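You operate a simulated robot arm through the tools that you are given. There is no shell and no other tool.

The job below is to be done with a simulated robot arm. You get a single attempt, and the scene is never put back.

TASK
Seal the yellow bag with the dial set by the film chart.
Fine: open end under the bar, one clean seam, hold the bar down till it has cooled, bag in the out tray.

It is judged by the outcome, as a careful person would: the job done as asked, and still so three seconds after it is handed in. It fails if anything else is knocked over, pushed out of place, dropped, spilled or broken. A push-on lid holds only when it is set on centred and level and pressed home; a screw cap is set on level and turned clockwise until tight.

THE ROBOT
A 7-joint arm with a two-finger parallel gripper, fixed in place. Base frame: the origin is at the foot of the arm, x ahead of it, y to its left, z up. Units: mm, rad, N and s.
Its first joint turns from -2.897 to 2.897 rad. Payload 4.4 kg.
The TCP is the grasp point between the finger pads, 23 mm short of the fingertips. In the tool frame z runs along the fingers and y along their closing line. The gripper opens to 94 mm. The fingers are 38 mm wide and 10 mm thick; the gripper's body (54 by 96 mm) begins 39 mm behind the TCP.
Orientation is that of the tool frame in the base frame, as a unit quaternion [x, y, z, w]. With the fingers straight down and closing along the base's y, the tool's x points along the base's -x, its y along +y and its z along -z.

THE INTERFACE
- The arm moves only by the tool step_arm. Its argument "increments" is a list of rows, each an object of numbers (a shift or turn left out is 0, a gripper value left out holds the last): "tx", "ty", "tz": the shift along the tool's x, y, z in units of 400 mm (1.0 is 400 mm); "ax", "ay", "az": the turn, a rotation vector about the tool's x, y, z in units of 90 degrees (1.0 is 90 degrees); "jaw": the gripper command, from -1 (shut) to 1 (fully open), values between in proportion. In form: [{"tx": .., "ty": .., "tz": .., "ax": .., "ay": .., "az": .., "jaw": ..}, ...]. A call has 1 to 20 rows; each row is the pose to reach, as a shift and turn from the pose commanded when the call began, along the tool's axes at that moment. A call with a number of a shift or a turn outside -1 to 1 is refused whole. A row lasts 0.2 s, in which the tool goes at most 50 mm and 0.15 rad; a call with a longer step from one row to the next is refused whole, and so is a gripper value outside its range. A pose out of reach is approached as far as the arm can. The call stops where the force on the tool passes 50 N (or 10 N more than at its start, if that is more) or the arm is blocked; 0.2 s more then pass. The fingers move at their own pace (about 72 mm/s each) and stop on an object; they squeeze with about 33 N. The grip force told is the motor's: it shows also when the fingers shut on nothing. Time passes only in rows, and 0.2 s behind the last, so rows that repeat a pose let the fingers close. It gives the time, the measured TCP pose, the force on the tool (base axes), the opening and the grip force at its end, in the units of the frame above (readings bear some noise), with the torque about the TCP (base axes, N m) and any sound that the robot's microphone picked up.
- Cameras (640 x 400 px; columns grow to the right, rows downward): "scene" is fixed at [50.2, 652.7, 1569.3]; the picture's right is [-0.70, -0.72, 0.00], its down [-0.34, 0.33, -0.88] and it looks along [0.63, -0.62, -0.47] (base axes); focal length 322 px, centre (320, 200). "wrist" rides on the gripper at [86, 16, -75] in the tool frame; the picture's right is [-0.18, 0.98, 0.00], its down [-0.58, -0.11, -0.81] and it looks along [-0.79, -0.15, 0.59] (tool axes); focal length 243 px, centre (320, 200). There is no depth. A picture from a camera that has moved, and an enlarged one, comes with that camera's place and axes in the base frame and with its lens.
- capture(camera): a new picture of that camera. It takes no simulated time.
- enlarge(camera, box): a new picture of the part [left, top, right, bottom] of that camera's present view, enlarged. It takes no simulated time.
- hand_in(): hands the job in; it is judged then, once.

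Places have to be worked out from the pictures, the camera data and where the tool is seen. Open the gripper and draw the arm clear of the work before you hand the job in, unless the task says otherwise.

The tools are called as name(argument=value, ...) on one line, values as JSON. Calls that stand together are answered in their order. step_arm: Moves the arm, as the interface text tells. Its arguments: {"type":"object","properties":{"increments":{"type":"array"}},"required":["increments"]} The other tools are called the same way: capture (camera) takes a picture; enlarge (camera, box) takes an enlarged picture of a part of a camera's view; hand_in () hands the job in.

At the start:

```text
clock: 0.0
ee_pos: [591.7, -239.1, 1208.9]
tool_rot: [0.001, 1.0, 0.0, 0.0]
ft_force: [0.2, -0.7, 0.0]
ft_torque: [0.0, 0.02, -0.01]
width: 93.8
gripper_force: 0.1
```

scene: 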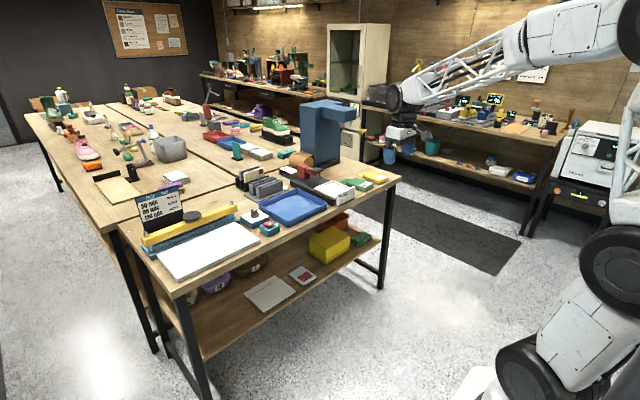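
wrist: 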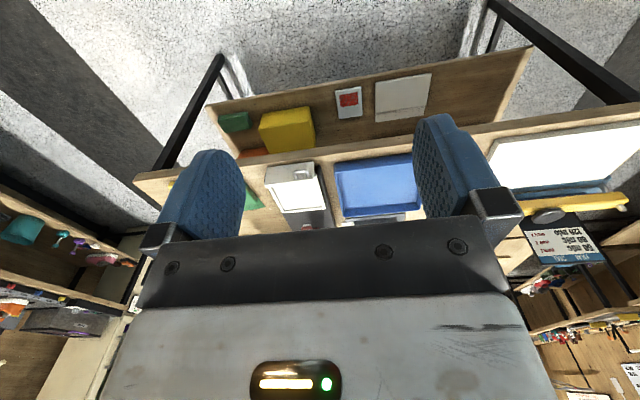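

I begin by looking closely at the bench: the sealer with the yellow bar, the chart, and the yellow items near it.

enlarge(camera="scene", box=[120, 160, 280, 290])

enlarge(camera="scene", box=[220, 150, 400, 262])

enlarge(camera="scene", box=[120, 180, 200, 230])

enlarge(camera="scene", box=[220, 190, 300, 240])

```text
3.08 times, centred on (200, 225) of scene
camera zoom: at [50.2, 652.7, 1569.3], right [-0.7, -0.72, 0.0], down [-0.34, 0.33, -0.88], along [0.63, -0.62, -0.47], focal length 991 px, centre (689, 123)
```

zoom: 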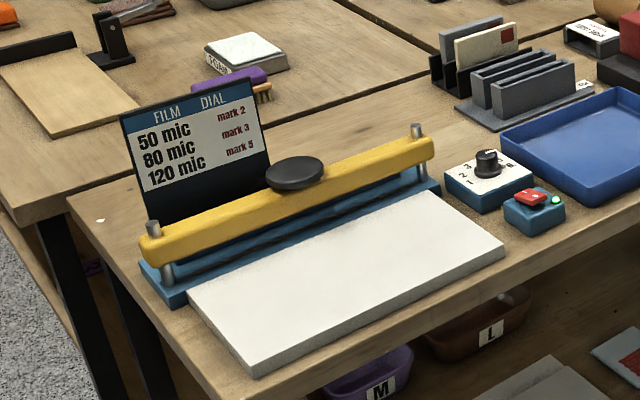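

```text
3.56 times, centred on (310, 206) of scene
camera zoom: at [50.2, 652.7, 1569.3], right [-0.7, -0.72, 0.0], down [-0.34, 0.33, -0.88], along [0.63, -0.62, -0.47], focal length 1145 px, centre (356, 179)
```

zoom: 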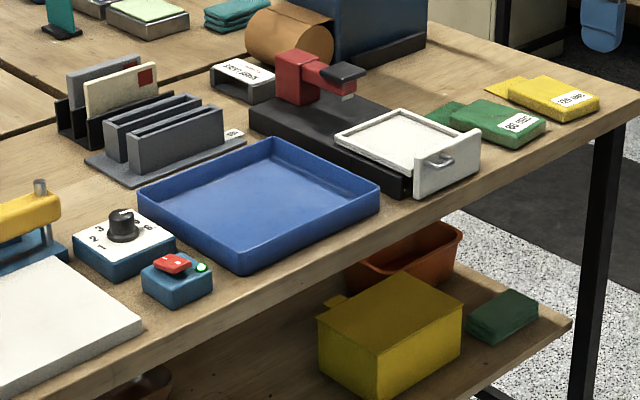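

```text
8.00 times, centred on (160, 205) of scene
camera zoom: at [50.2, 652.7, 1569.3], right [-0.7, -0.72, 0.0], down [-0.34, 0.33, -0.88], along [0.63, -0.62, -0.47], focal length 2576 px, centre (1600, 160)
```

zoom: 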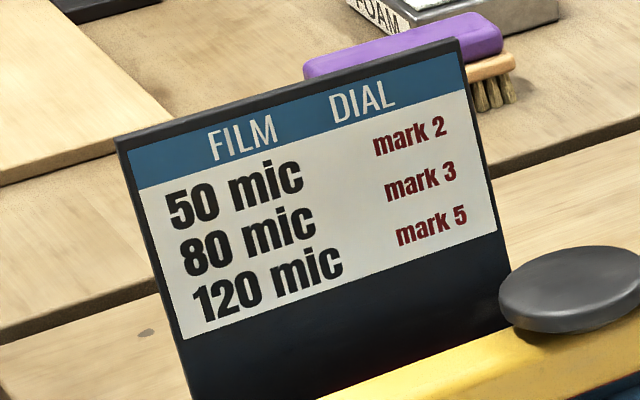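

```text
8.00 times, centred on (260, 215) of scene
camera zoom: at [50.2, 652.7, 1569.3], right [-0.7, -0.72, 0.0], down [-0.34, 0.33, -0.88], along [0.63, -0.62, -0.47], focal length 2576 px, centre (800, 80)
```

zoom: 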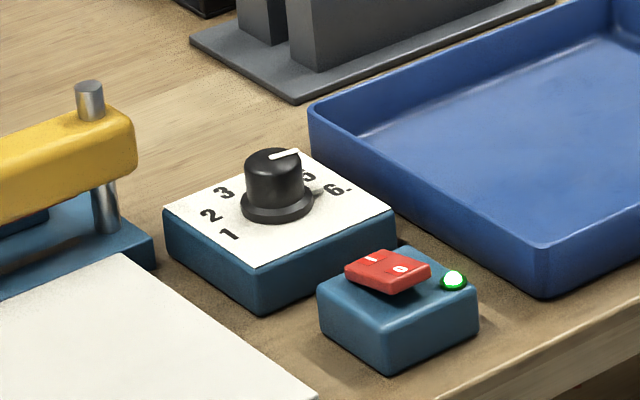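

The chart reads 50→2, 80→3, 120→5. Now I read the label on the yellow bag, and look at the switch and other things around.

enlarge(camera="scene", box=[340, 160, 404, 200])

enlarge(camera="scene", box=[360, 168, 392, 188])

enlarge(camera="scene", box=[256, 218, 288, 238])

enlarge(camera="scene", box=[236, 200, 276, 225])

enlarge(camera="scene", box=[270, 150, 350, 200])

enlarge(camera="scene", box=[100, 0, 190, 60])

```text
10.00 times, centred on (372, 180) of scene
camera zoom: at [50.2, 652.7, 1569.3], right [-0.7, -0.72, 0.0], down [-0.34, 0.33, -0.88], along [0.63, -0.62, -0.47], focal length 3220 px, centre (-200, 400)
```

zoom: 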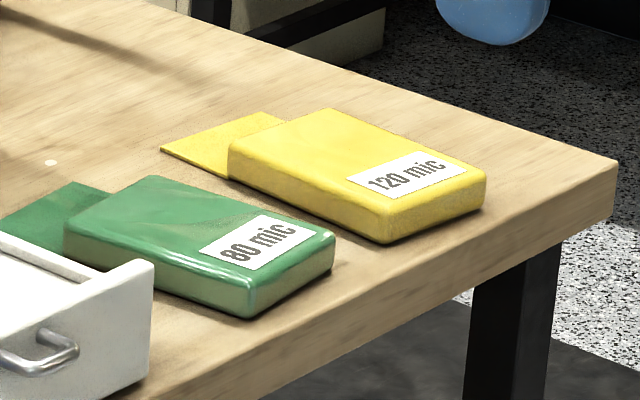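

```text
16.00 times, centred on (376, 178) of scene
camera zoom: at [50.2, 652.7, 1569.3], right [-0.7, -0.72, 0.0], down [-0.34, 0.33, -0.88], along [0.63, -0.62, -0.47], focal length 5152 px, centre (-576, 552)
```

zoom: 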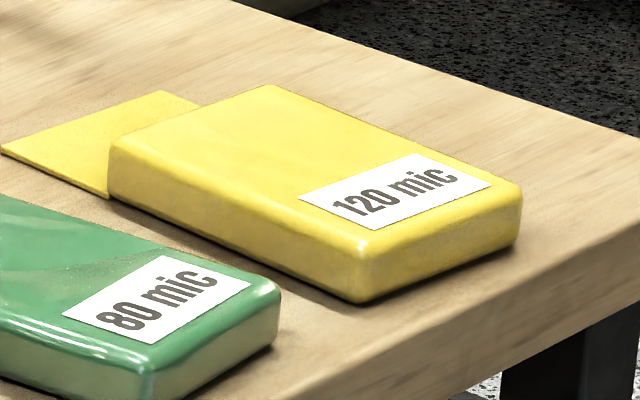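

```text
16.00 times, centred on (272, 228) of scene
camera zoom: at [50.2, 652.7, 1569.3], right [-0.7, -0.72, 0.0], down [-0.34, 0.33, -0.88], along [0.63, -0.62, -0.47], focal length 5152 px, centre (1088, -248)
```

zoom: 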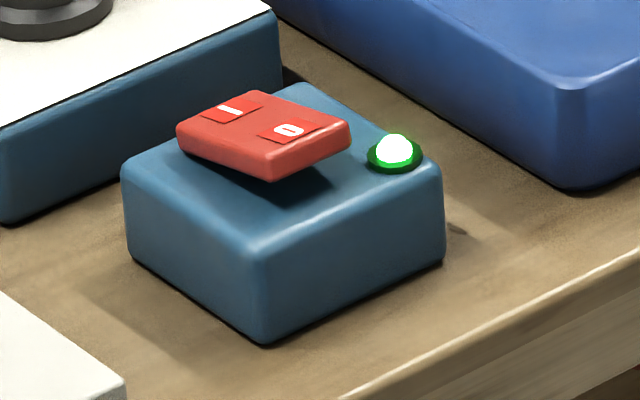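

```text
16.00 times, centred on (256, 212) of scene
camera zoom: at [50.2, 652.7, 1569.3], right [-0.7, -0.72, 0.0], down [-0.34, 0.33, -0.88], along [0.63, -0.62, -0.47], focal length 5152 px, centre (1344, 0)
```

zoom: 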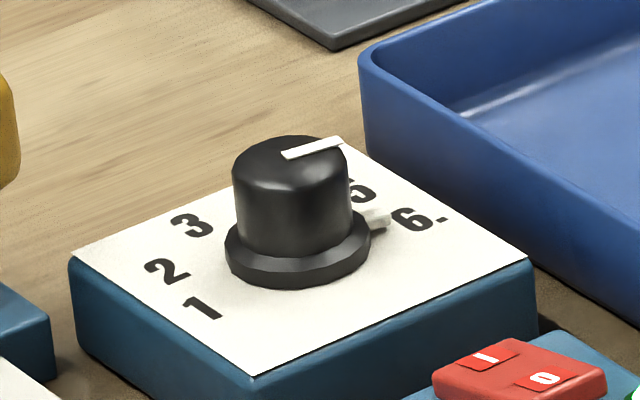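

```text
8.00 times, centred on (310, 175) of scene
camera zoom: at [50.2, 652.7, 1569.3], right [-0.7, -0.72, 0.0], down [-0.34, 0.33, -0.88], along [0.63, -0.62, -0.47], focal length 2576 px, centre (400, 400)
```

zoom: 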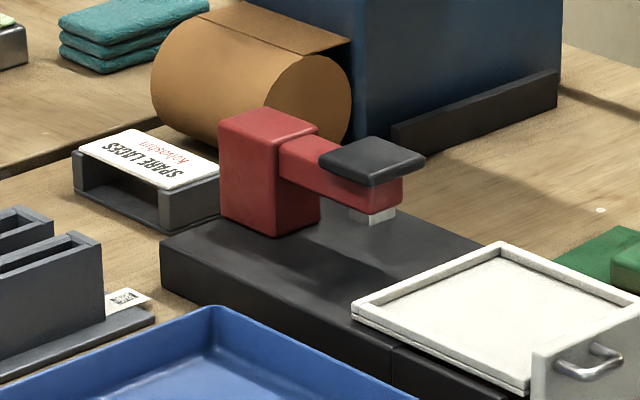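

```text
6.67 times, centred on (145, 30) of scene
camera zoom: at [50.2, 652.7, 1569.3], right [-0.7, -0.72, 0.0], down [-0.34, 0.33, -0.88], along [0.63, -0.62, -0.47], focal length 2147 px, centre (1487, 1333)
```

zoom: 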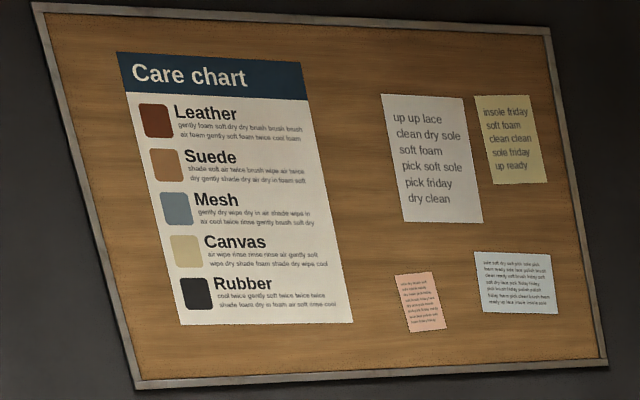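

The yellow bag is 120 mic, so the dial needs mark 5. I enlarge the wrist view to triangulate things on the bench from two cameras.

enlarge(camera="wrist", box=[200, 100, 360, 200])

enlarge(camera="wrist", box=[480, 100, 640, 200])

enlarge(camera="wrist", box=[480, 180, 640, 280])

```text
4.00 times, centred on (280, 150) of wrist
camera zoom: at [505.5, -223.3, 1283.0], right [0.18, 0.98, 0.0], down [0.58, -0.11, 0.81], along [0.79, -0.15, -0.59], focal length 970 px, centre (480, 400)
```

zoom: 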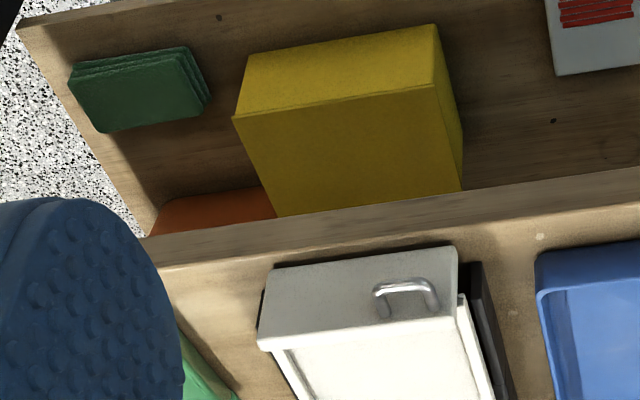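

```text
4.00 times, centred on (560, 150) of wrist
camera zoom: at [505.5, -223.3, 1283.0], right [0.18, 0.98, 0.0], down [0.58, -0.11, 0.81], along [0.79, -0.15, -0.59], focal length 970 px, centre (-640, 400)
```

zoom: 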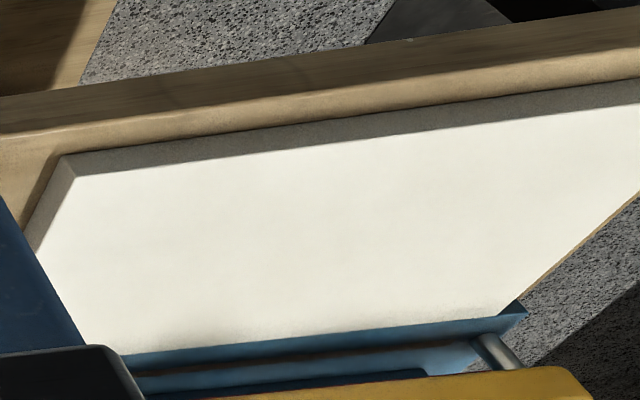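

```text
4.00 times, centred on (560, 230) of wrist
camera zoom: at [505.5, -223.3, 1283.0], right [0.18, 0.98, 0.0], down [0.58, -0.11, 0.81], along [0.79, -0.15, -0.59], focal length 970 px, centre (-640, 80)
```

zoom: 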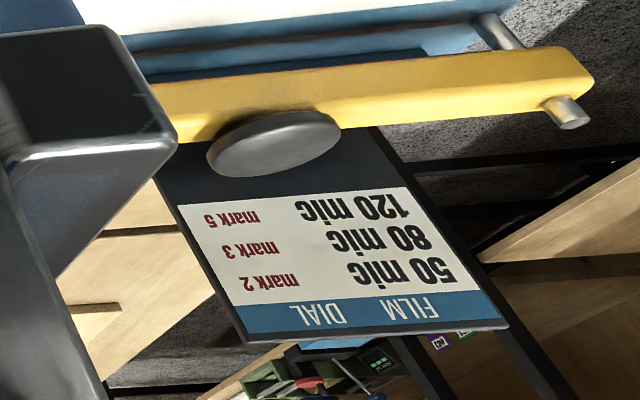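

Triangulating puts the bar knob near (1142, 265, 941), the plate top near z 860 and the bag near (1000, -675) – far out, so I need to learn the arm's true reach. I move ahead at a safe height towards the bag and look.

step_arm(increments=[{"tx": -0.065, "ty": -0.08, "tz": 0.0}, {"tx": -0.13, "ty": -0.16}, {"tx": -0.195, "ty": -0.24}, {"tx": -0.26, "ty": -0.32}, {"tx": -0.325, "ty": -0.4}, {"tx": -0.39, "ty": -0.48}, {"tx": -0.455, "ty": -0.56}, {"tx": -0.52, "ty": -0.64}, {"tx": -0.585, "ty": -0.72}, {"tx": -0.65, "ty": -0.8}, {"tx": -0.65, "ty": -0.8}])

capture(camera="wrist")

capture(camera="scene")

```text
clock: 2.4
ee_pos: [853.2, -559.9, 1207.3]
tool_rot: [0.001, 1.0, 0.0, 0.001]
ft_force: [0.1, 0.3, -1.0]
ft_torque: [0.03, 0.03, 0.03]
width: 93.9
gripper_force: 0.2
```

```text
taken
camera wrist: at [766.1, -542.9, 1282.3], right [0.18, 0.98, 0.0], down [0.58, -0.11, 0.81], along [0.79, -0.15, -0.59], focal length 243 px, centre (320, 200)
```

wrist: 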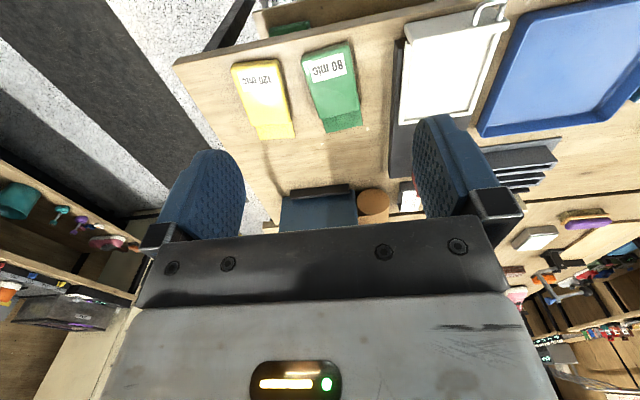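

```text
taken
```

scene: 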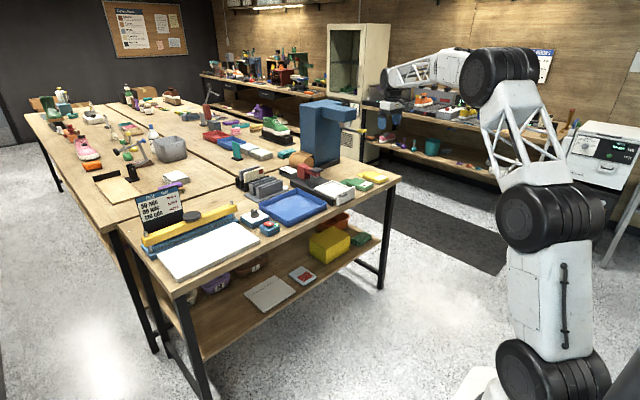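

The arm reached r≈1020 at this height without trouble. I enlarge the bags and the tray in the wrist view to measure them.

enlarge(camera="wrist", box=[220, 40, 380, 140])

enlarge(camera="wrist", box=[380, 0, 640, 162])

```text
4.00 times, centred on (300, 90) of wrist
camera zoom: at [766.1, -542.9, 1282.3], right [0.18, 0.98, 0.0], down [0.58, -0.11, 0.81], along [0.79, -0.15, -0.59], focal length 970 px, centre (400, 640)
```

zoom: 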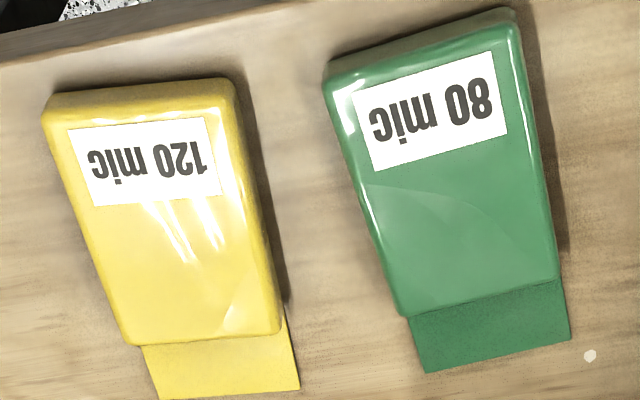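

```text
2.46 times, centred on (510, 81) of wrist
camera zoom: at [766.1, -542.9, 1282.3], right [0.18, 0.98, 0.0], down [0.58, -0.11, 0.81], along [0.79, -0.15, -0.59], focal length 597 px, centre (-148, 493)
```

zoom: 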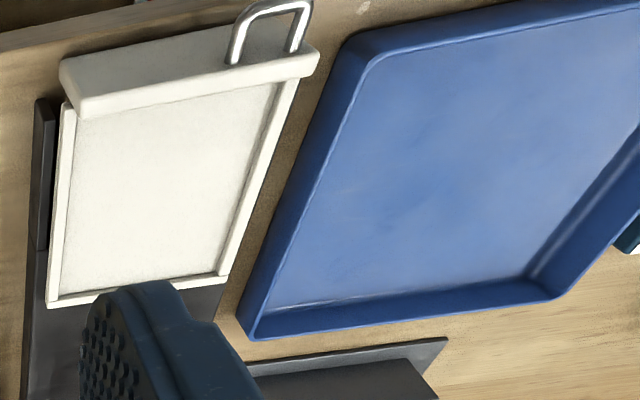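

The bag body is about 79 × 125 mm centred near (1000, -695), flap towards +x, yawed about -6°. I test the reach by going above it with the tool down, still 140 mm clear of it.

step_arm(increments=[{"tx": -0.046, "ty": -0.041, "tz": 0.065}, {"tx": -0.092, "ty": -0.082, "tz": 0.13}, {"tx": -0.138, "ty": -0.122, "tz": 0.194}, {"tx": -0.184, "ty": -0.163, "tz": 0.26}, {"tx": -0.23, "ty": -0.203, "tz": 0.323}, {"tx": -0.276, "ty": -0.244, "tz": 0.388}, {"tx": -0.322, "ty": -0.285, "tz": 0.453}, {"tx": -0.3675, "ty": -0.325, "tz": 0.5175}, {"tx": -0.3675, "ty": -0.325, "tz": 0.5175}])

capture(camera="wrist")

capture(camera="scene")

```text
clock: 4.4
ee_pos: [1000.0, -688.1, 1001.2]
tool_rot: [0.0, 1.0, 0.0, 0.0]
ft_force: [-0.1, 0.7, 0.8]
ft_torque: [0.02, 0.01, 0.01]
width: 94.1
gripper_force: 0.1
```

```text
taken
camera wrist: at [912.2, -672.6, 1075.2], right [0.18, 0.98, 0.0], down [0.58, -0.11, 0.81], along [0.79, -0.15, -0.59], focal length 243 px, centre (320, 200)
```

wrist: 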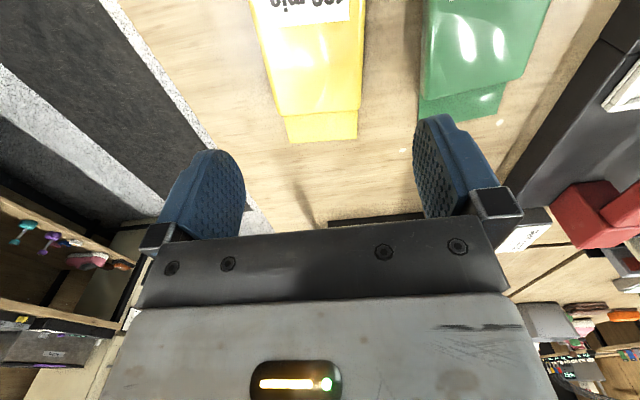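

```text
taken
```

scene: 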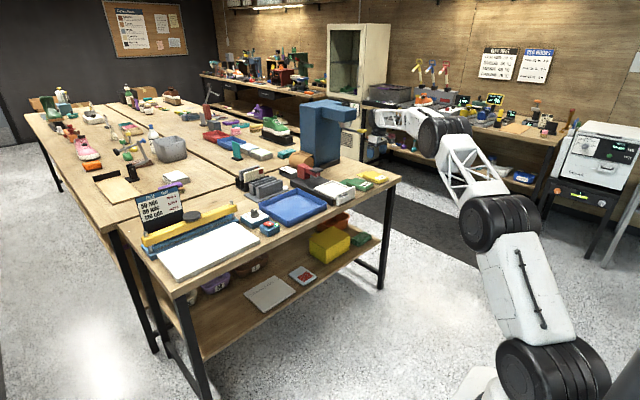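

The arm reaches there tool-down without trouble. I enlarge both views to refine the bag's place, height and yaw.

enlarge(camera="wrist", box=[220, 0, 420, 125])

enlarge(camera="wrist", box=[260, 80, 388, 160])

enlarge(camera="scene", box=[340, 100, 468, 180])

```text
3.20 times, centred on (320, 62) of wrist
camera zoom: at [912.2, -672.6, 1075.2], right [0.18, 0.98, 0.0], down [0.58, -0.11, 0.81], along [0.79, -0.15, -0.59], focal length 776 px, centre (320, 640)
```

zoom: 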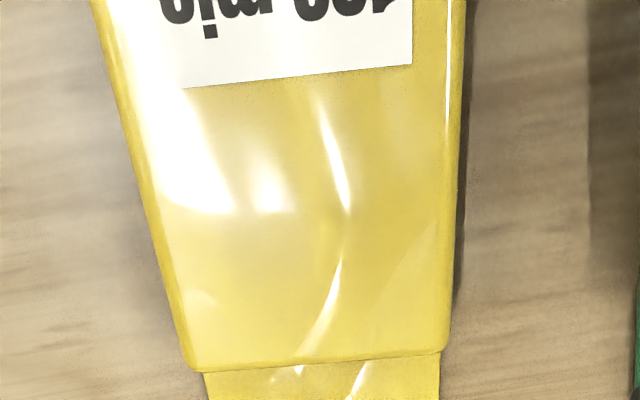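

```text
5.00 times, centred on (324, 120) of wrist
camera zoom: at [912.2, -672.6, 1075.2], right [0.18, 0.98, 0.0], down [0.58, -0.11, 0.81], along [0.79, -0.15, -0.59], focal length 1213 px, centre (300, 600)
```

zoom: 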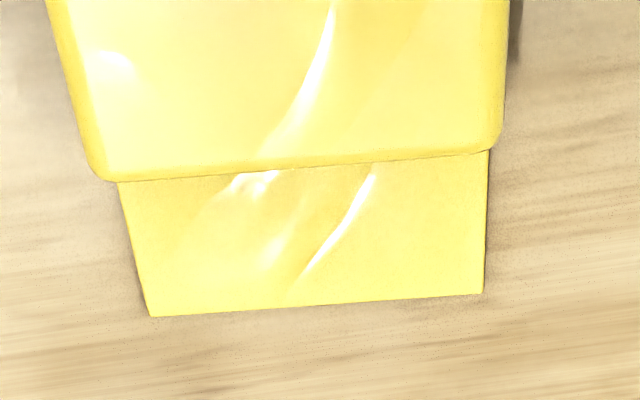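

```text
5.00 times, centred on (404, 140) of scene
camera zoom: at [50.2, 652.7, 1569.3], right [-0.7, -0.72, 0.0], down [-0.34, 0.33, -0.88], along [0.63, -0.62, -0.47], focal length 1610 px, centre (-100, 500)
```

zoom: 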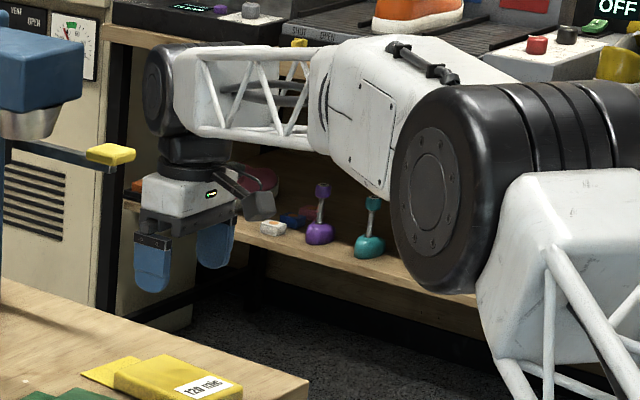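

I note the bag (yaw ≈ -5.5°, top ≈ z 860). Before grasping I want to see the sealer closely, so I rise to z≈1150 and travel along the bench in front of the sealer.

step_arm(increments=[{"tx": 0.02, "ty": 0.02, "tz": -0.1}, {"tx": 0.04, "ty": 0.06, "tz": -0.2}, {"tx": 0.06, "ty": 0.12, "tz": -0.3}, {"tx": 0.08, "ty": 0.21, "tz": -0.37}, {"tx": 0.1, "ty": 0.33, "tz": -0.37}, {"tx": 0.12, "ty": 0.45, "tz": -0.37}, {"tx": 0.14, "ty": 0.57, "tz": -0.37}, {"tx": 0.16, "ty": 0.69, "tz": -0.37}, {"tx": 0.18, "ty": 0.81, "tz": -0.37}, {"tx": 0.2, "ty": 0.9, "tz": -0.37}, {"tx": 0.2, "ty": 1.0, "tz": -0.37}])

step_arm(increments=[{"ty": 0.12}, {"ty": 0.24}, {"ty": 0.36}, {"ty": 0.48}, {"ty": 0.6}, {"ty": 0.72}, {"ty": 0.84}, {"ty": 0.95}, {"ty": 0.95}])

capture(camera="wrist")

capture(camera="scene")

```text
clock: 6.8
ee_pos: [920.3, -292.4, 1149.2]
tool_rot: [0.001, 1.0, 0.0, -0.001]
ft_force: [0.7, -0.2, 1.1]
ft_torque: [-0.02, 0.03, 0.0]
width: 93.9
gripper_force: 0.2
```

```text
clock: 8.8
ee_pos: [918.3, 89.8, 1148.2]
tool_rot: [0.0, 1.0, 0.0, -0.001]
ft_force: [-0.7, -0.2, -0.4]
ft_torque: [0.02, 0.0, 0.0]
width: 94.2
gripper_force: 0.0
```

```text
taken
camera wrist: at [831.5, 106.6, 1223.6], right [0.18, 0.98, 0.0], down [0.58, -0.11, 0.81], along [0.79, -0.15, -0.59], focal length 243 px, centre (320, 200)
```

wrist: 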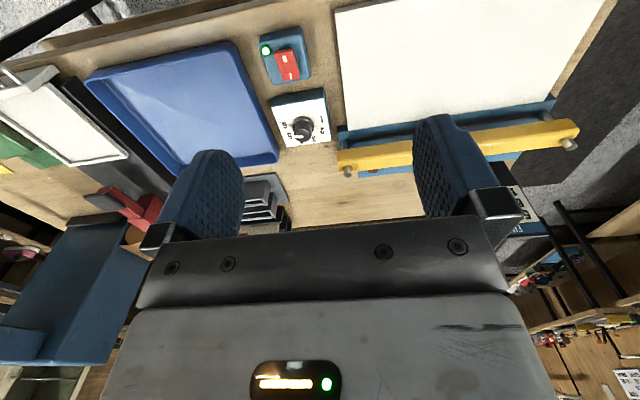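

```text
taken
```

scene: 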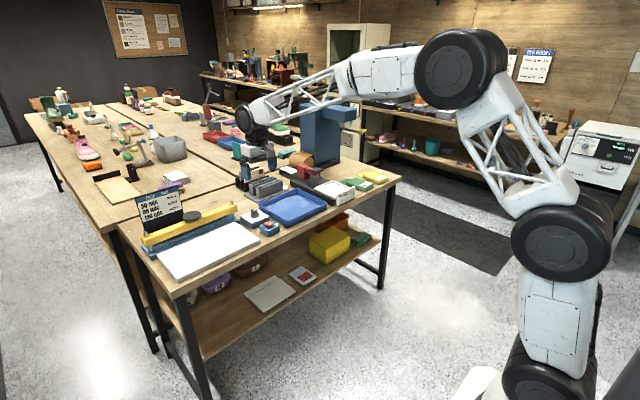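

Now I enlarge the dial, the switch and the sealer in the wrist view.

enlarge(camera="wrist", box=[256, 80, 352, 140])

enlarge(camera="wrist", box=[240, 20, 336, 80])

enlarge(camera="wrist", box=[320, 60, 600, 235])

enlarge(camera="wrist", box=[80, 30, 290, 161])

```text
6.67 times, centred on (304, 110) of wrist
camera zoom: at [831.5, 106.6, 1223.6], right [0.18, 0.98, 0.0], down [0.58, -0.11, 0.81], along [0.79, -0.15, -0.59], focal length 1618 px, centre (427, 800)
```

zoom: 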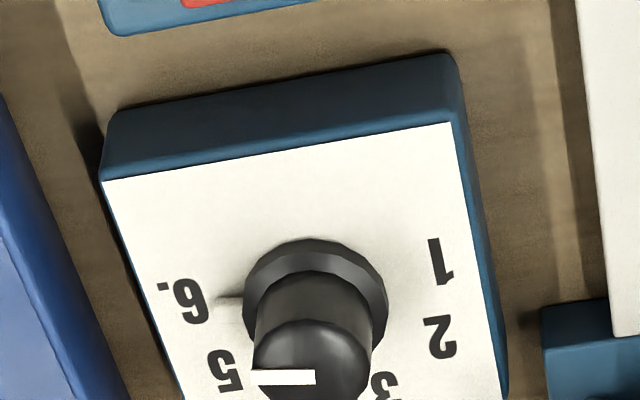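

```text
6.67 times, centred on (288, 50) of wrist
camera zoom: at [831.5, 106.6, 1223.6], right [0.18, 0.98, 0.0], down [0.58, -0.11, 0.81], along [0.79, -0.15, -0.59], focal length 1618 px, centre (533, 1200)
```

zoom: 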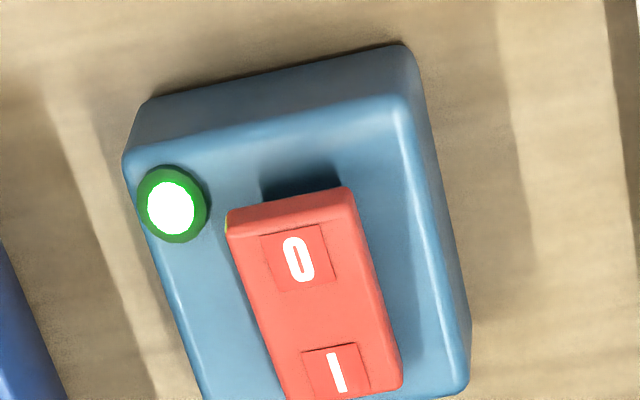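

```text
2.29 times, centred on (460, 148) of wrist
camera zoom: at [831.5, 106.6, 1223.6], right [0.18, 0.98, 0.0], down [0.58, -0.11, 0.81], along [0.79, -0.15, -0.59], focal length 555 px, centre (0, 320)
```

zoom: 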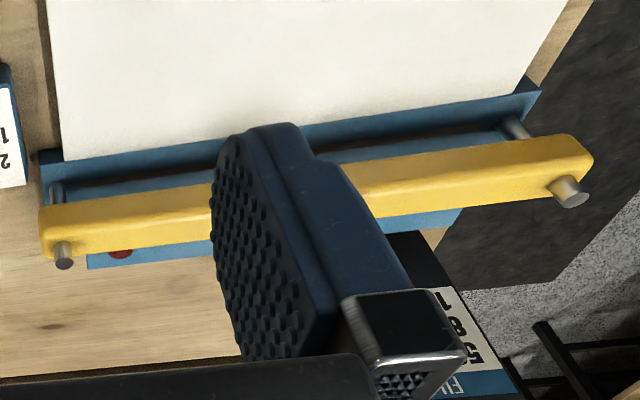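

```text
3.05 times, centred on (185, 96) of wrist
camera zoom: at [831.5, 106.6, 1223.6], right [0.18, 0.98, 0.0], down [0.58, -0.11, 0.81], along [0.79, -0.15, -0.59], focal length 739 px, centre (731, 518)
```

zoom: 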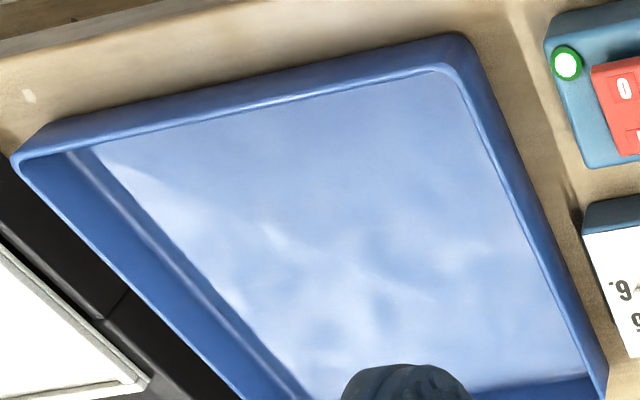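

The rocker's "I" end is pressed and its lamp is green (on). The dial marks lie 40° apart around (1088.5, 29.3) and the pointer now stands at 6, so it must go 40° counter-clockwise (from above) to 5. I move above the knob with a half-open gripper to check alignment.

step_arm(increments=[{"tx": -0.053, "ty": -0.019, "tz": 0.0625, "jaw": 0.3}, {"tx": -0.106, "ty": -0.0385, "tz": 0.125, "jaw": 0.3}, {"tx": -0.159, "ty": -0.058, "tz": 0.1875, "jaw": 0.3}, {"tx": -0.212, "ty": -0.077, "tz": 0.25, "jaw": 0.3}, {"tx": -0.265, "ty": -0.096, "tz": 0.3125, "jaw": 0.3}, {"tx": -0.318, "ty": -0.115, "tz": 0.375, "jaw": 0.3}, {"tx": -0.371, "ty": -0.135, "tz": 0.4375, "jaw": 0.3}, {"tx": -0.4245, "ty": -0.154, "tz": 0.5, "jaw": 0.3}, {"tx": -0.4245, "ty": -0.154, "tz": 0.5, "jaw": 0.3}])

capture(camera="wrist")

enlarge(camera="scene", box=[200, 150, 328, 230])

```text
clock: 10.8
ee_pos: [1088.6, 27.2, 949.1]
tool_rot: [-0.001, 1.0, 0.0, 0.0]
ft_force: [0.3, 0.2, 0.4]
ft_torque: [0.02, -0.01, 0.02]
width: 61.2
gripper_force: 0.1
```

```text
taken
camera wrist: at [1002.0, 43.6, 1023.7], right [0.18, 0.98, 0.0], down [0.58, -0.11, 0.81], along [0.79, -0.15, -0.59], focal length 243 px, centre (320, 200)
```

wrist: 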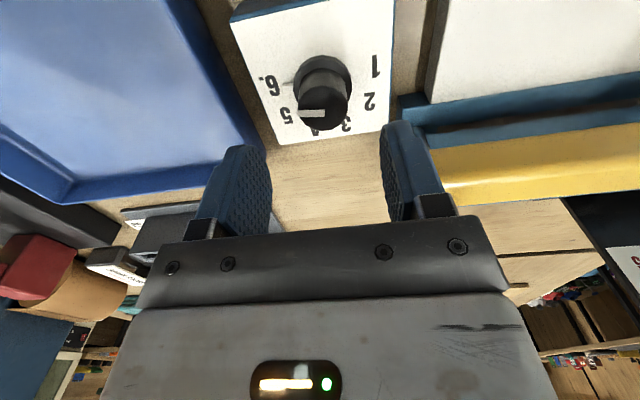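

```text
5.00 times, centred on (264, 190) of scene
camera zoom: at [50.2, 652.7, 1569.3], right [-0.7, -0.72, 0.0], down [-0.34, 0.33, -0.88], along [0.63, -0.62, -0.47], focal length 1610 px, centre (600, 250)
```

zoom: 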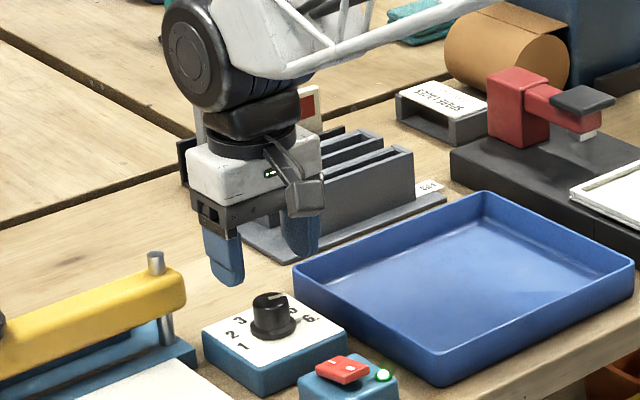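

The gripper stands above the dial. I enlarge the dial from here to measure knob centre and pointer angle.

enlarge(camera="wrist", box=[224, 30, 416, 150])

enlarge(camera="scene", box=[236, 202, 276, 227])

```text
3.33 times, centred on (320, 90) of wrist
camera zoom: at [1002.0, 43.6, 1023.7], right [0.18, 0.98, 0.0], down [0.58, -0.11, 0.81], along [0.79, -0.15, -0.59], focal length 809 px, centre (320, 567)
```

zoom: 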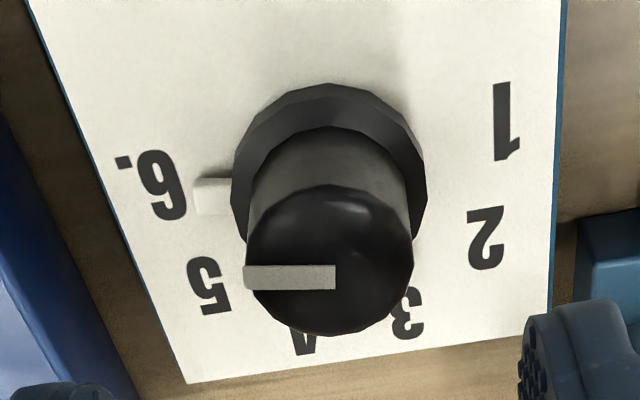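

```text
16.00 times, centred on (256, 214) of scene
camera zoom: at [50.2, 652.7, 1569.3], right [-0.7, -0.72, 0.0], down [-0.34, 0.33, -0.88], along [0.63, -0.62, -0.47], focal length 5152 px, centre (1344, -32)
```

zoom: 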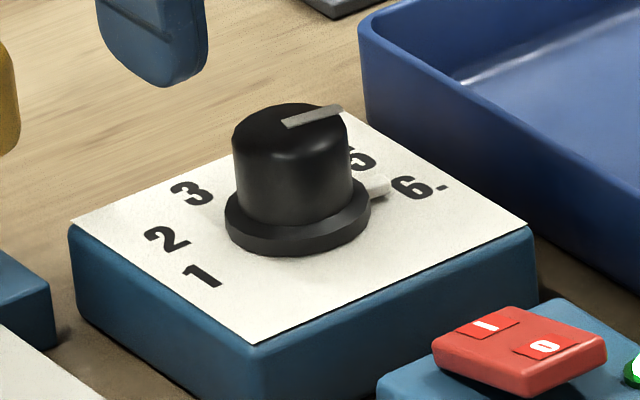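

Measured: knob centre (1090, 29.5), pointer at -100° (mark 6), mark 5 at -60°, knob top ≈ z 891. I descend with open fingers around the knob to TCP z≈895 and close.

step_arm(increments=[{"tx": -0.00375, "tz": 0.03}, {"tx": -0.00375, "tz": 0.06}, {"tx": -0.00375, "tz": 0.09}, {"tx": -0.00375, "tz": 0.115}, {"tx": -0.00375, "tz": 0.1375}, {"tx": -0.00375, "tz": 0.1375}])

enlarge(camera="scene", box=[224, 182, 288, 222])

capture(camera="wrist")

```text
clock: 12.2
ee_pos: [1091.8, 28.3, 895.6]
tool_rot: [0.001, 1.0, 0.0, 0.0]
ft_force: [0.0, 0.9, 0.7]
ft_torque: [0.01, 0.0, -0.01]
width: 61.2
gripper_force: 0.1
```

```text
10.00 times, centred on (256, 202) of scene
camera zoom: at [50.2, 652.7, 1569.3], right [-0.7, -0.72, 0.0], down [-0.34, 0.33, -0.88], along [0.63, -0.62, -0.47], focal length 3220 px, centre (960, 180)
```

zoom: 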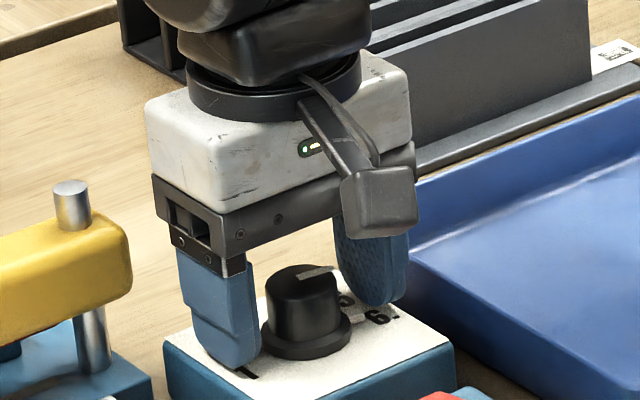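

```text
taken
camera wrist: at [1003.4, 44.1, 969.4], right [0.18, 0.98, 0.0], down [0.58, -0.11, 0.81], along [0.79, -0.15, -0.59], focal length 243 px, centre (320, 200)
```

wrist: 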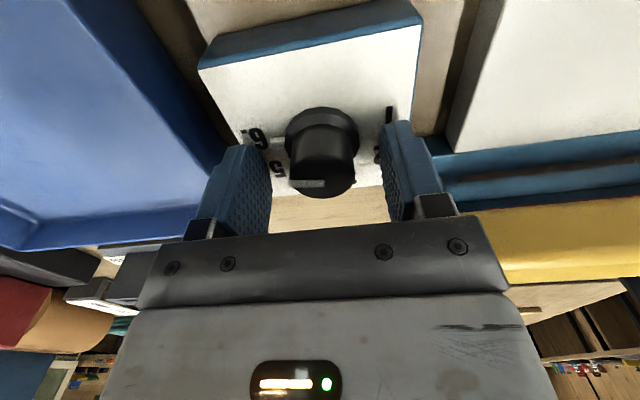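

Fingers straddle the knob symmetrically. I close on it.

step_arm(increments=[{"jaw": -1}, {"jaw": -1}, {"jaw": -1}, {"jaw": -1}])

enlarge(camera="scene", box=[224, 182, 288, 222])

```text
clock: 13.2
ee_pos: [1089.8, 29.9, 894.7]
tool_rot: [-0.001, 1.0, 0.0, 0.0]
ft_force: [-2.5, 40.8, 0.5]
ft_torque: [1.08, -0.01, -0.22]
width: 37.4
gripper_force: 45.2
```

```text
10.00 times, centred on (256, 202) of scene
camera zoom: at [50.2, 652.7, 1569.3], right [-0.7, -0.72, 0.0], down [-0.34, 0.33, -0.88], along [0.63, -0.62, -0.47], focal length 3220 px, centre (960, 180)
```

zoom: 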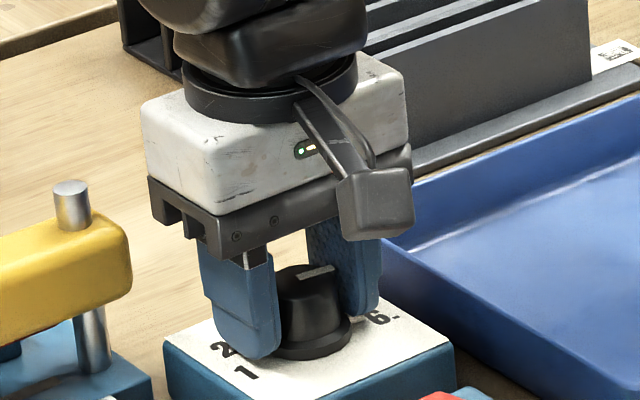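

The width (37 mm) and the torque say the fingertips bear on the knob's wide skirt, and one-sidedly (+41 N in y), so I open, rise about 7 mm onto the slimmer cylinder and shift ~2 mm to +y.

step_arm(increments=[{"jaw": 0.3}, {"jaw": 0.3}, {"jaw": 0.3}, {"tz": -0.01, "ty": 0.0025, "jaw": 0.3}, {"tz": -0.0175, "ty": 0.0045, "jaw": 0.3}, {"tz": -0.0175, "ty": 0.0045, "jaw": 0.3}])

enlarge(camera="wrist", box=[224, 80, 416, 200])

enlarge(camera="scene", box=[240, 195, 272, 215])

```text
clock: 14.6
ee_pos: [1090.6, 29.4, 902.7]
tool_rot: [0.0, 1.0, 0.0, 0.0]
ft_force: [0.7, -0.1, -0.3]
ft_torque: [-0.04, -0.01, -0.01]
width: 61.2
gripper_force: 0.1
```

```text
3.33 times, centred on (320, 140) of wrist
camera zoom: at [1003.6, 46.5, 976.3], right [0.18, 0.98, 0.0], down [0.58, -0.11, 0.81], along [0.79, -0.15, -0.59], focal length 809 px, centre (320, 400)
```

zoom: 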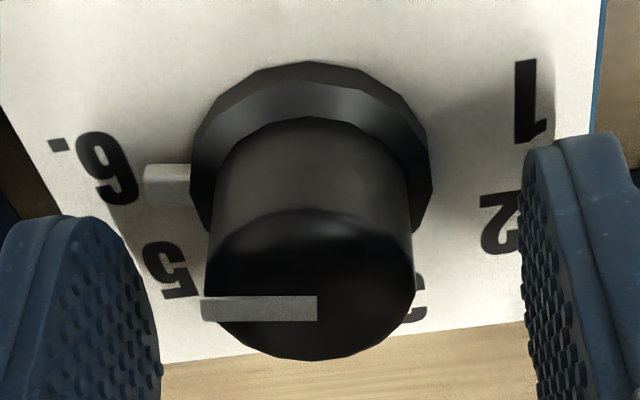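

```text
16.00 times, centred on (256, 205) of scene
camera zoom: at [50.2, 652.7, 1569.3], right [-0.7, -0.72, 0.0], down [-0.34, 0.33, -0.88], along [0.63, -0.62, -0.47], focal length 5152 px, centre (1344, 120)
```

zoom: 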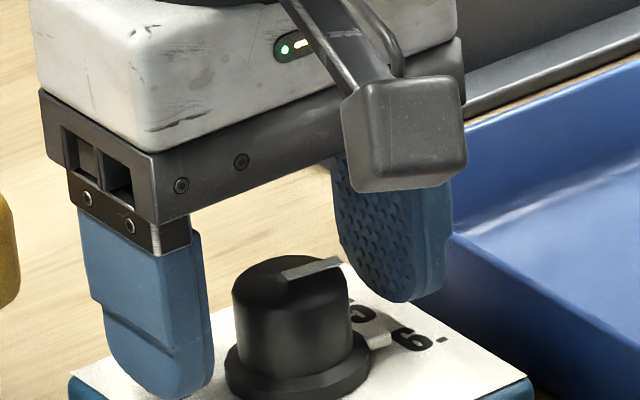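

The knob is untouched at 6 and now sits about 1 mm to -y of the grip centre. I correct by 1 mm and close on the cylinder.

step_arm(increments=[{"ty": -0.003, "jaw": 0.3}, {"ty": -0.003, "jaw": -0.1}, {"ty": -0.003, "jaw": -1}, {"ty": -0.003, "jaw": -1}, {"ty": -0.003, "jaw": -1}])

enlarge(camera="wrist", box=[224, 80, 416, 200])

```text
clock: 15.8
ee_pos: [1090.7, 30.2, 902.2]
tool_rot: [0.001, 1.0, 0.0, 0.0]
ft_force: [-0.9, 24.3, 0.1]
ft_torque: [0.6, 0.1, -0.16]
width: 29.4
gripper_force: 45.2
```

```text
3.33 times, centred on (320, 140) of wrist
camera zoom: at [1003.4, 46.0, 976.2], right [0.18, 0.98, 0.0], down [0.58, -0.11, 0.81], along [0.79, -0.15, -0.59], focal length 809 px, centre (320, 400)
```

zoom: 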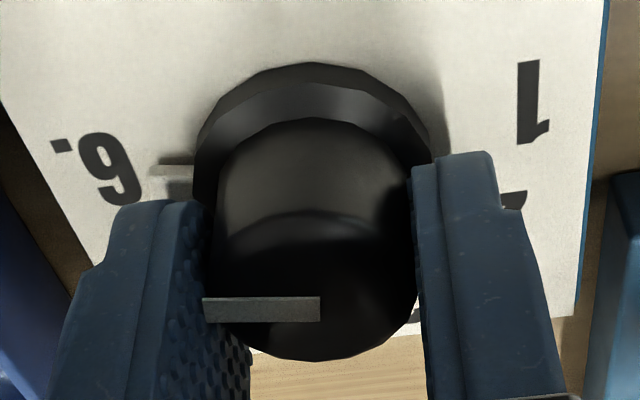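

It grips the cylinder (29.4 mm). A 24 N side load remains towards +y, so I relax it by moving 1.2 mm to +y before turning.

step_arm(increments=[{"ty": 0.0015, "jaw": -1}, {"ty": 0.003, "jaw": -1}, {"ty": 0.003, "jaw": -1}])

```text
clock: 16.6
ee_pos: [1090.4, 29.2, 902.8]
tool_rot: [0.0, 1.0, 0.0, -0.001]
ft_force: [-4.5, 11.1, 2.1]
ft_torque: [0.18, -0.08, -0.08]
width: 29.1
gripper_force: 44.7
```

The side load is down to 11 N. Now I turn the knob 40° counter-clockwise (seen from above), in 5° rows.

step_arm(increments=[{"az": -0.0556, "jaw": -1}, {"az": -0.1111, "jaw": -1}, {"az": -0.1667, "jaw": -1}, {"az": -0.2222, "jaw": -1}, {"az": -0.2778, "jaw": -1}, {"az": -0.3333, "jaw": -1}, {"az": -0.3889, "jaw": -1}, {"az": -0.4444, "jaw": -1}, {"az": -0.4444, "jaw": -1}])

capture(camera="wrist")

enlarge(camera="scene", box=[236, 195, 284, 225])

```text
clock: 17.9
ee_pos: [1090.5, 32.5, 901.7]
tool_rot: [-0.222, 0.975, 0.001, 0.0]
ft_force: [-8.4, 10.2, 3.1]
ft_torque: [0.4, 0.09, -0.06]
width: 29.2
gripper_force: 44.6
stopped in row 6: the force on the tool passed its limit at 51 N (the readings are from after the stop); the commanded pose is now the measured one
```

```text
taken
camera wrist: at [1004.5, 9.4, 976.2], right [-0.26, 0.97, 0.0], down [0.57, 0.15, 0.81], along [0.78, 0.21, -0.59], focal length 243 px, centre (320, 200)
```

wrist: 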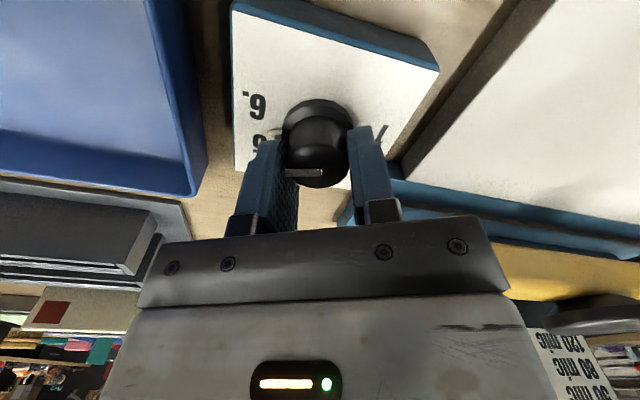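

```text
13.33 times, centred on (260, 210) of scene
camera zoom: at [50.2, 652.7, 1569.3], right [-0.7, -0.72, 0.0], down [-0.34, 0.33, -0.88], along [0.63, -0.62, -0.47], focal length 4293 px, centre (1120, 67)
```

zoom: 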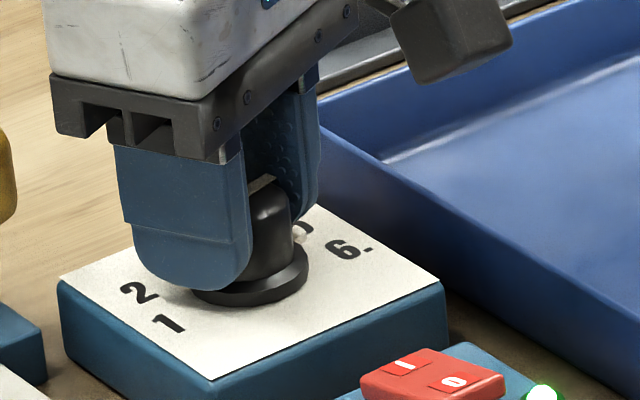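

It turned about 26° with the knob before a side force stopped it; the load has relaxed. I continue slowly with the remaining 14°, easing 0.6 mm along the closing line.

step_arm(increments=[{"ty": 0.0015, "jaw": -1}, {"ty": 0.0015, "az": -0.0159, "jaw": -1}, {"ty": 0.0015, "az": -0.0318, "jaw": -1}, {"ty": 0.0015, "az": -0.0477, "jaw": -1}, {"ty": 0.0015, "az": -0.0636, "jaw": -1}, {"ty": 0.0015, "az": -0.0795, "jaw": -1}, {"ty": 0.0015, "az": -0.0795, "jaw": -1}])

```text
clock: 19.5
ee_pos: [1089.5, 32.4, 903.3]
tool_rot: [-0.283, 0.959, 0.001, -0.001]
ft_force: [-14.0, 28.0, 5.6]
ft_torque: [0.69, 0.47, -0.13]
width: 29.5
gripper_force: 44.8
```

At 33° now, with a 31 N pull along the closing line; I ease another 1.2 mm that way, then turn the last 7°.

step_arm(increments=[{"ty": 0.0015, "jaw": -1}, {"ty": 0.003, "jaw": -1}, {"ty": 0.0035, "az": -0.0159, "jaw": -1}, {"ty": 0.004, "az": -0.0318, "jaw": -1}, {"ty": 0.0045, "az": -0.0477, "jaw": -1}, {"ty": 0.005, "az": -0.0636, "jaw": -1}, {"ty": 0.005, "az": -0.0795, "jaw": -1}, {"ty": 0.005, "az": -0.0795, "jaw": -1}])

capture(camera="wrist")

```text
clock: 21.3
ee_pos: [1089.3, 32.8, 901.7]
tool_rot: [-0.342, 0.94, 0.0, 0.0]
ft_force: [0.8, -18.3, 2.0]
ft_torque: [-0.16, -0.4, 0.08]
width: 29.4
gripper_force: 45.5
```

```text
taken
camera wrist: at [1011.9, -9.6, 976.2], right [-0.49, 0.87, 0.0], down [0.52, 0.29, 0.81], along [0.7, 0.4, -0.59], focal length 243 px, centre (320, 200)
```

wrist: 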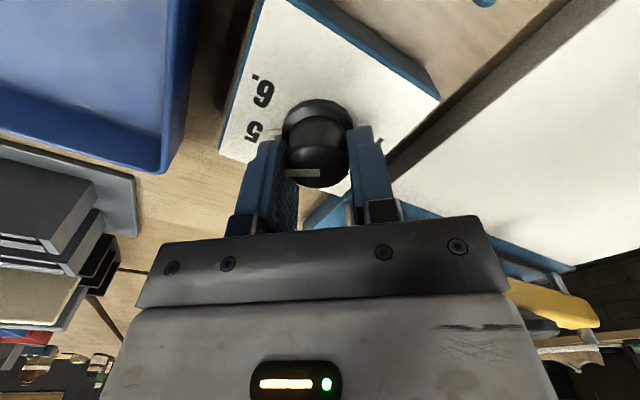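

The tool has turned 40.0°. I look closely at the pointer before letting go.

enlarge(camera="wrist", box=[224, 60, 416, 180])

enlarge(camera="scene", box=[236, 195, 284, 225])

```text
3.33 times, centred on (320, 120) of wrist
camera zoom: at [1011.9, -9.6, 976.2], right [-0.49, 0.87, 0.0], down [0.52, 0.29, 0.81], along [0.7, 0.4, -0.59], focal length 809 px, centre (320, 467)
```

zoom: 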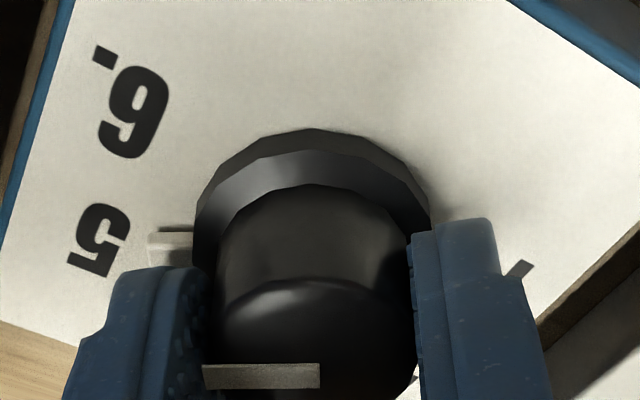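

```text
13.33 times, centred on (260, 210) of scene
camera zoom: at [50.2, 652.7, 1569.3], right [-0.7, -0.72, 0.0], down [-0.34, 0.33, -0.88], along [0.63, -0.62, -0.47], focal length 4293 px, centre (1120, 67)
```

zoom: 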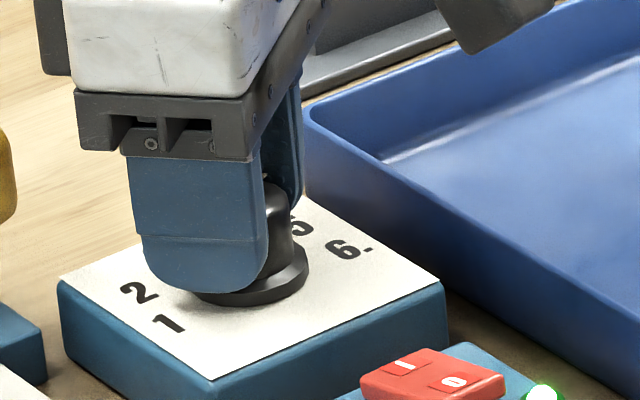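

The nub now points at 5. I open and rise straight up, then turn the tool back.

step_arm(increments=[{"jaw": -0.2}, {"jaw": 0.3}, {"jaw": 0.3}, {"tz": -0.03, "jaw": 0.3}, {"tz": -0.1, "jaw": 0.3}, {"tz": -0.2, "jaw": 0.3}, {"tz": -0.2, "jaw": 0.3}])

step_arm(increments=[{"az": 0.0741, "tz": -0.04}, {"az": 0.1481, "tz": -0.08}, {"az": 0.2222, "tz": -0.12}, {"az": 0.2963, "tz": -0.16}, {"az": 0.3704, "tz": -0.2}, {"az": 0.4444, "tz": -0.2}, {"az": 0.4444, "tz": -0.2}])

capture(camera="wrist")

enlarge(camera="scene", box=[236, 195, 284, 225])

```text
clock: 22.9
ee_pos: [1088.3, 34.9, 981.7]
tool_rot: [-0.341, 0.94, 0.001, 0.0]
ft_force: [-0.6, -0.9, -0.1]
ft_torque: [0.01, 0.01, 0.0]
width: 61.3
gripper_force: 0.1
```

```text
clock: 24.5
ee_pos: [1088.6, 34.8, 1062.7]
tool_rot: [0.002, 1.0, 0.0, 0.0]
ft_force: [0.1, 1.0, 0.5]
ft_torque: [0.04, 0.01, -0.01]
width: 61.0
gripper_force: 0.0
```

```text
taken
camera wrist: at [1002.1, 50.9, 1137.0], right [0.19, 0.98, 0.0], down [0.58, -0.11, 0.81], along [0.79, -0.15, -0.59], focal length 243 px, centre (320, 200)
```

wrist: 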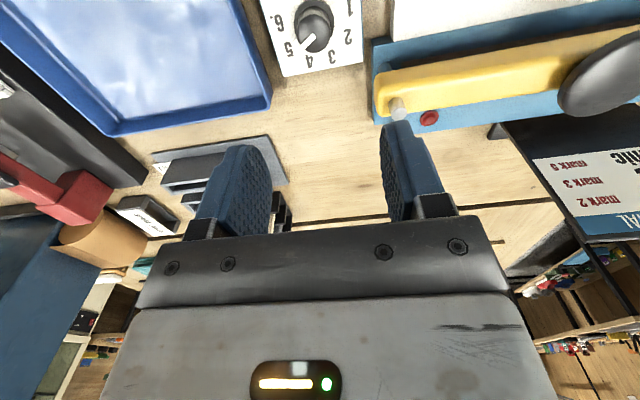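

```text
13.33 times, centred on (260, 210) of scene
camera zoom: at [50.2, 652.7, 1569.3], right [-0.7, -0.72, 0.0], down [-0.34, 0.33, -0.88], along [0.63, -0.62, -0.47], focal length 4293 px, centre (1120, 67)
```

zoom: 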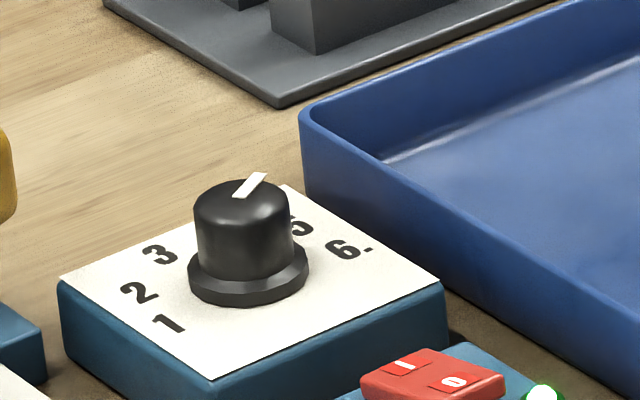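

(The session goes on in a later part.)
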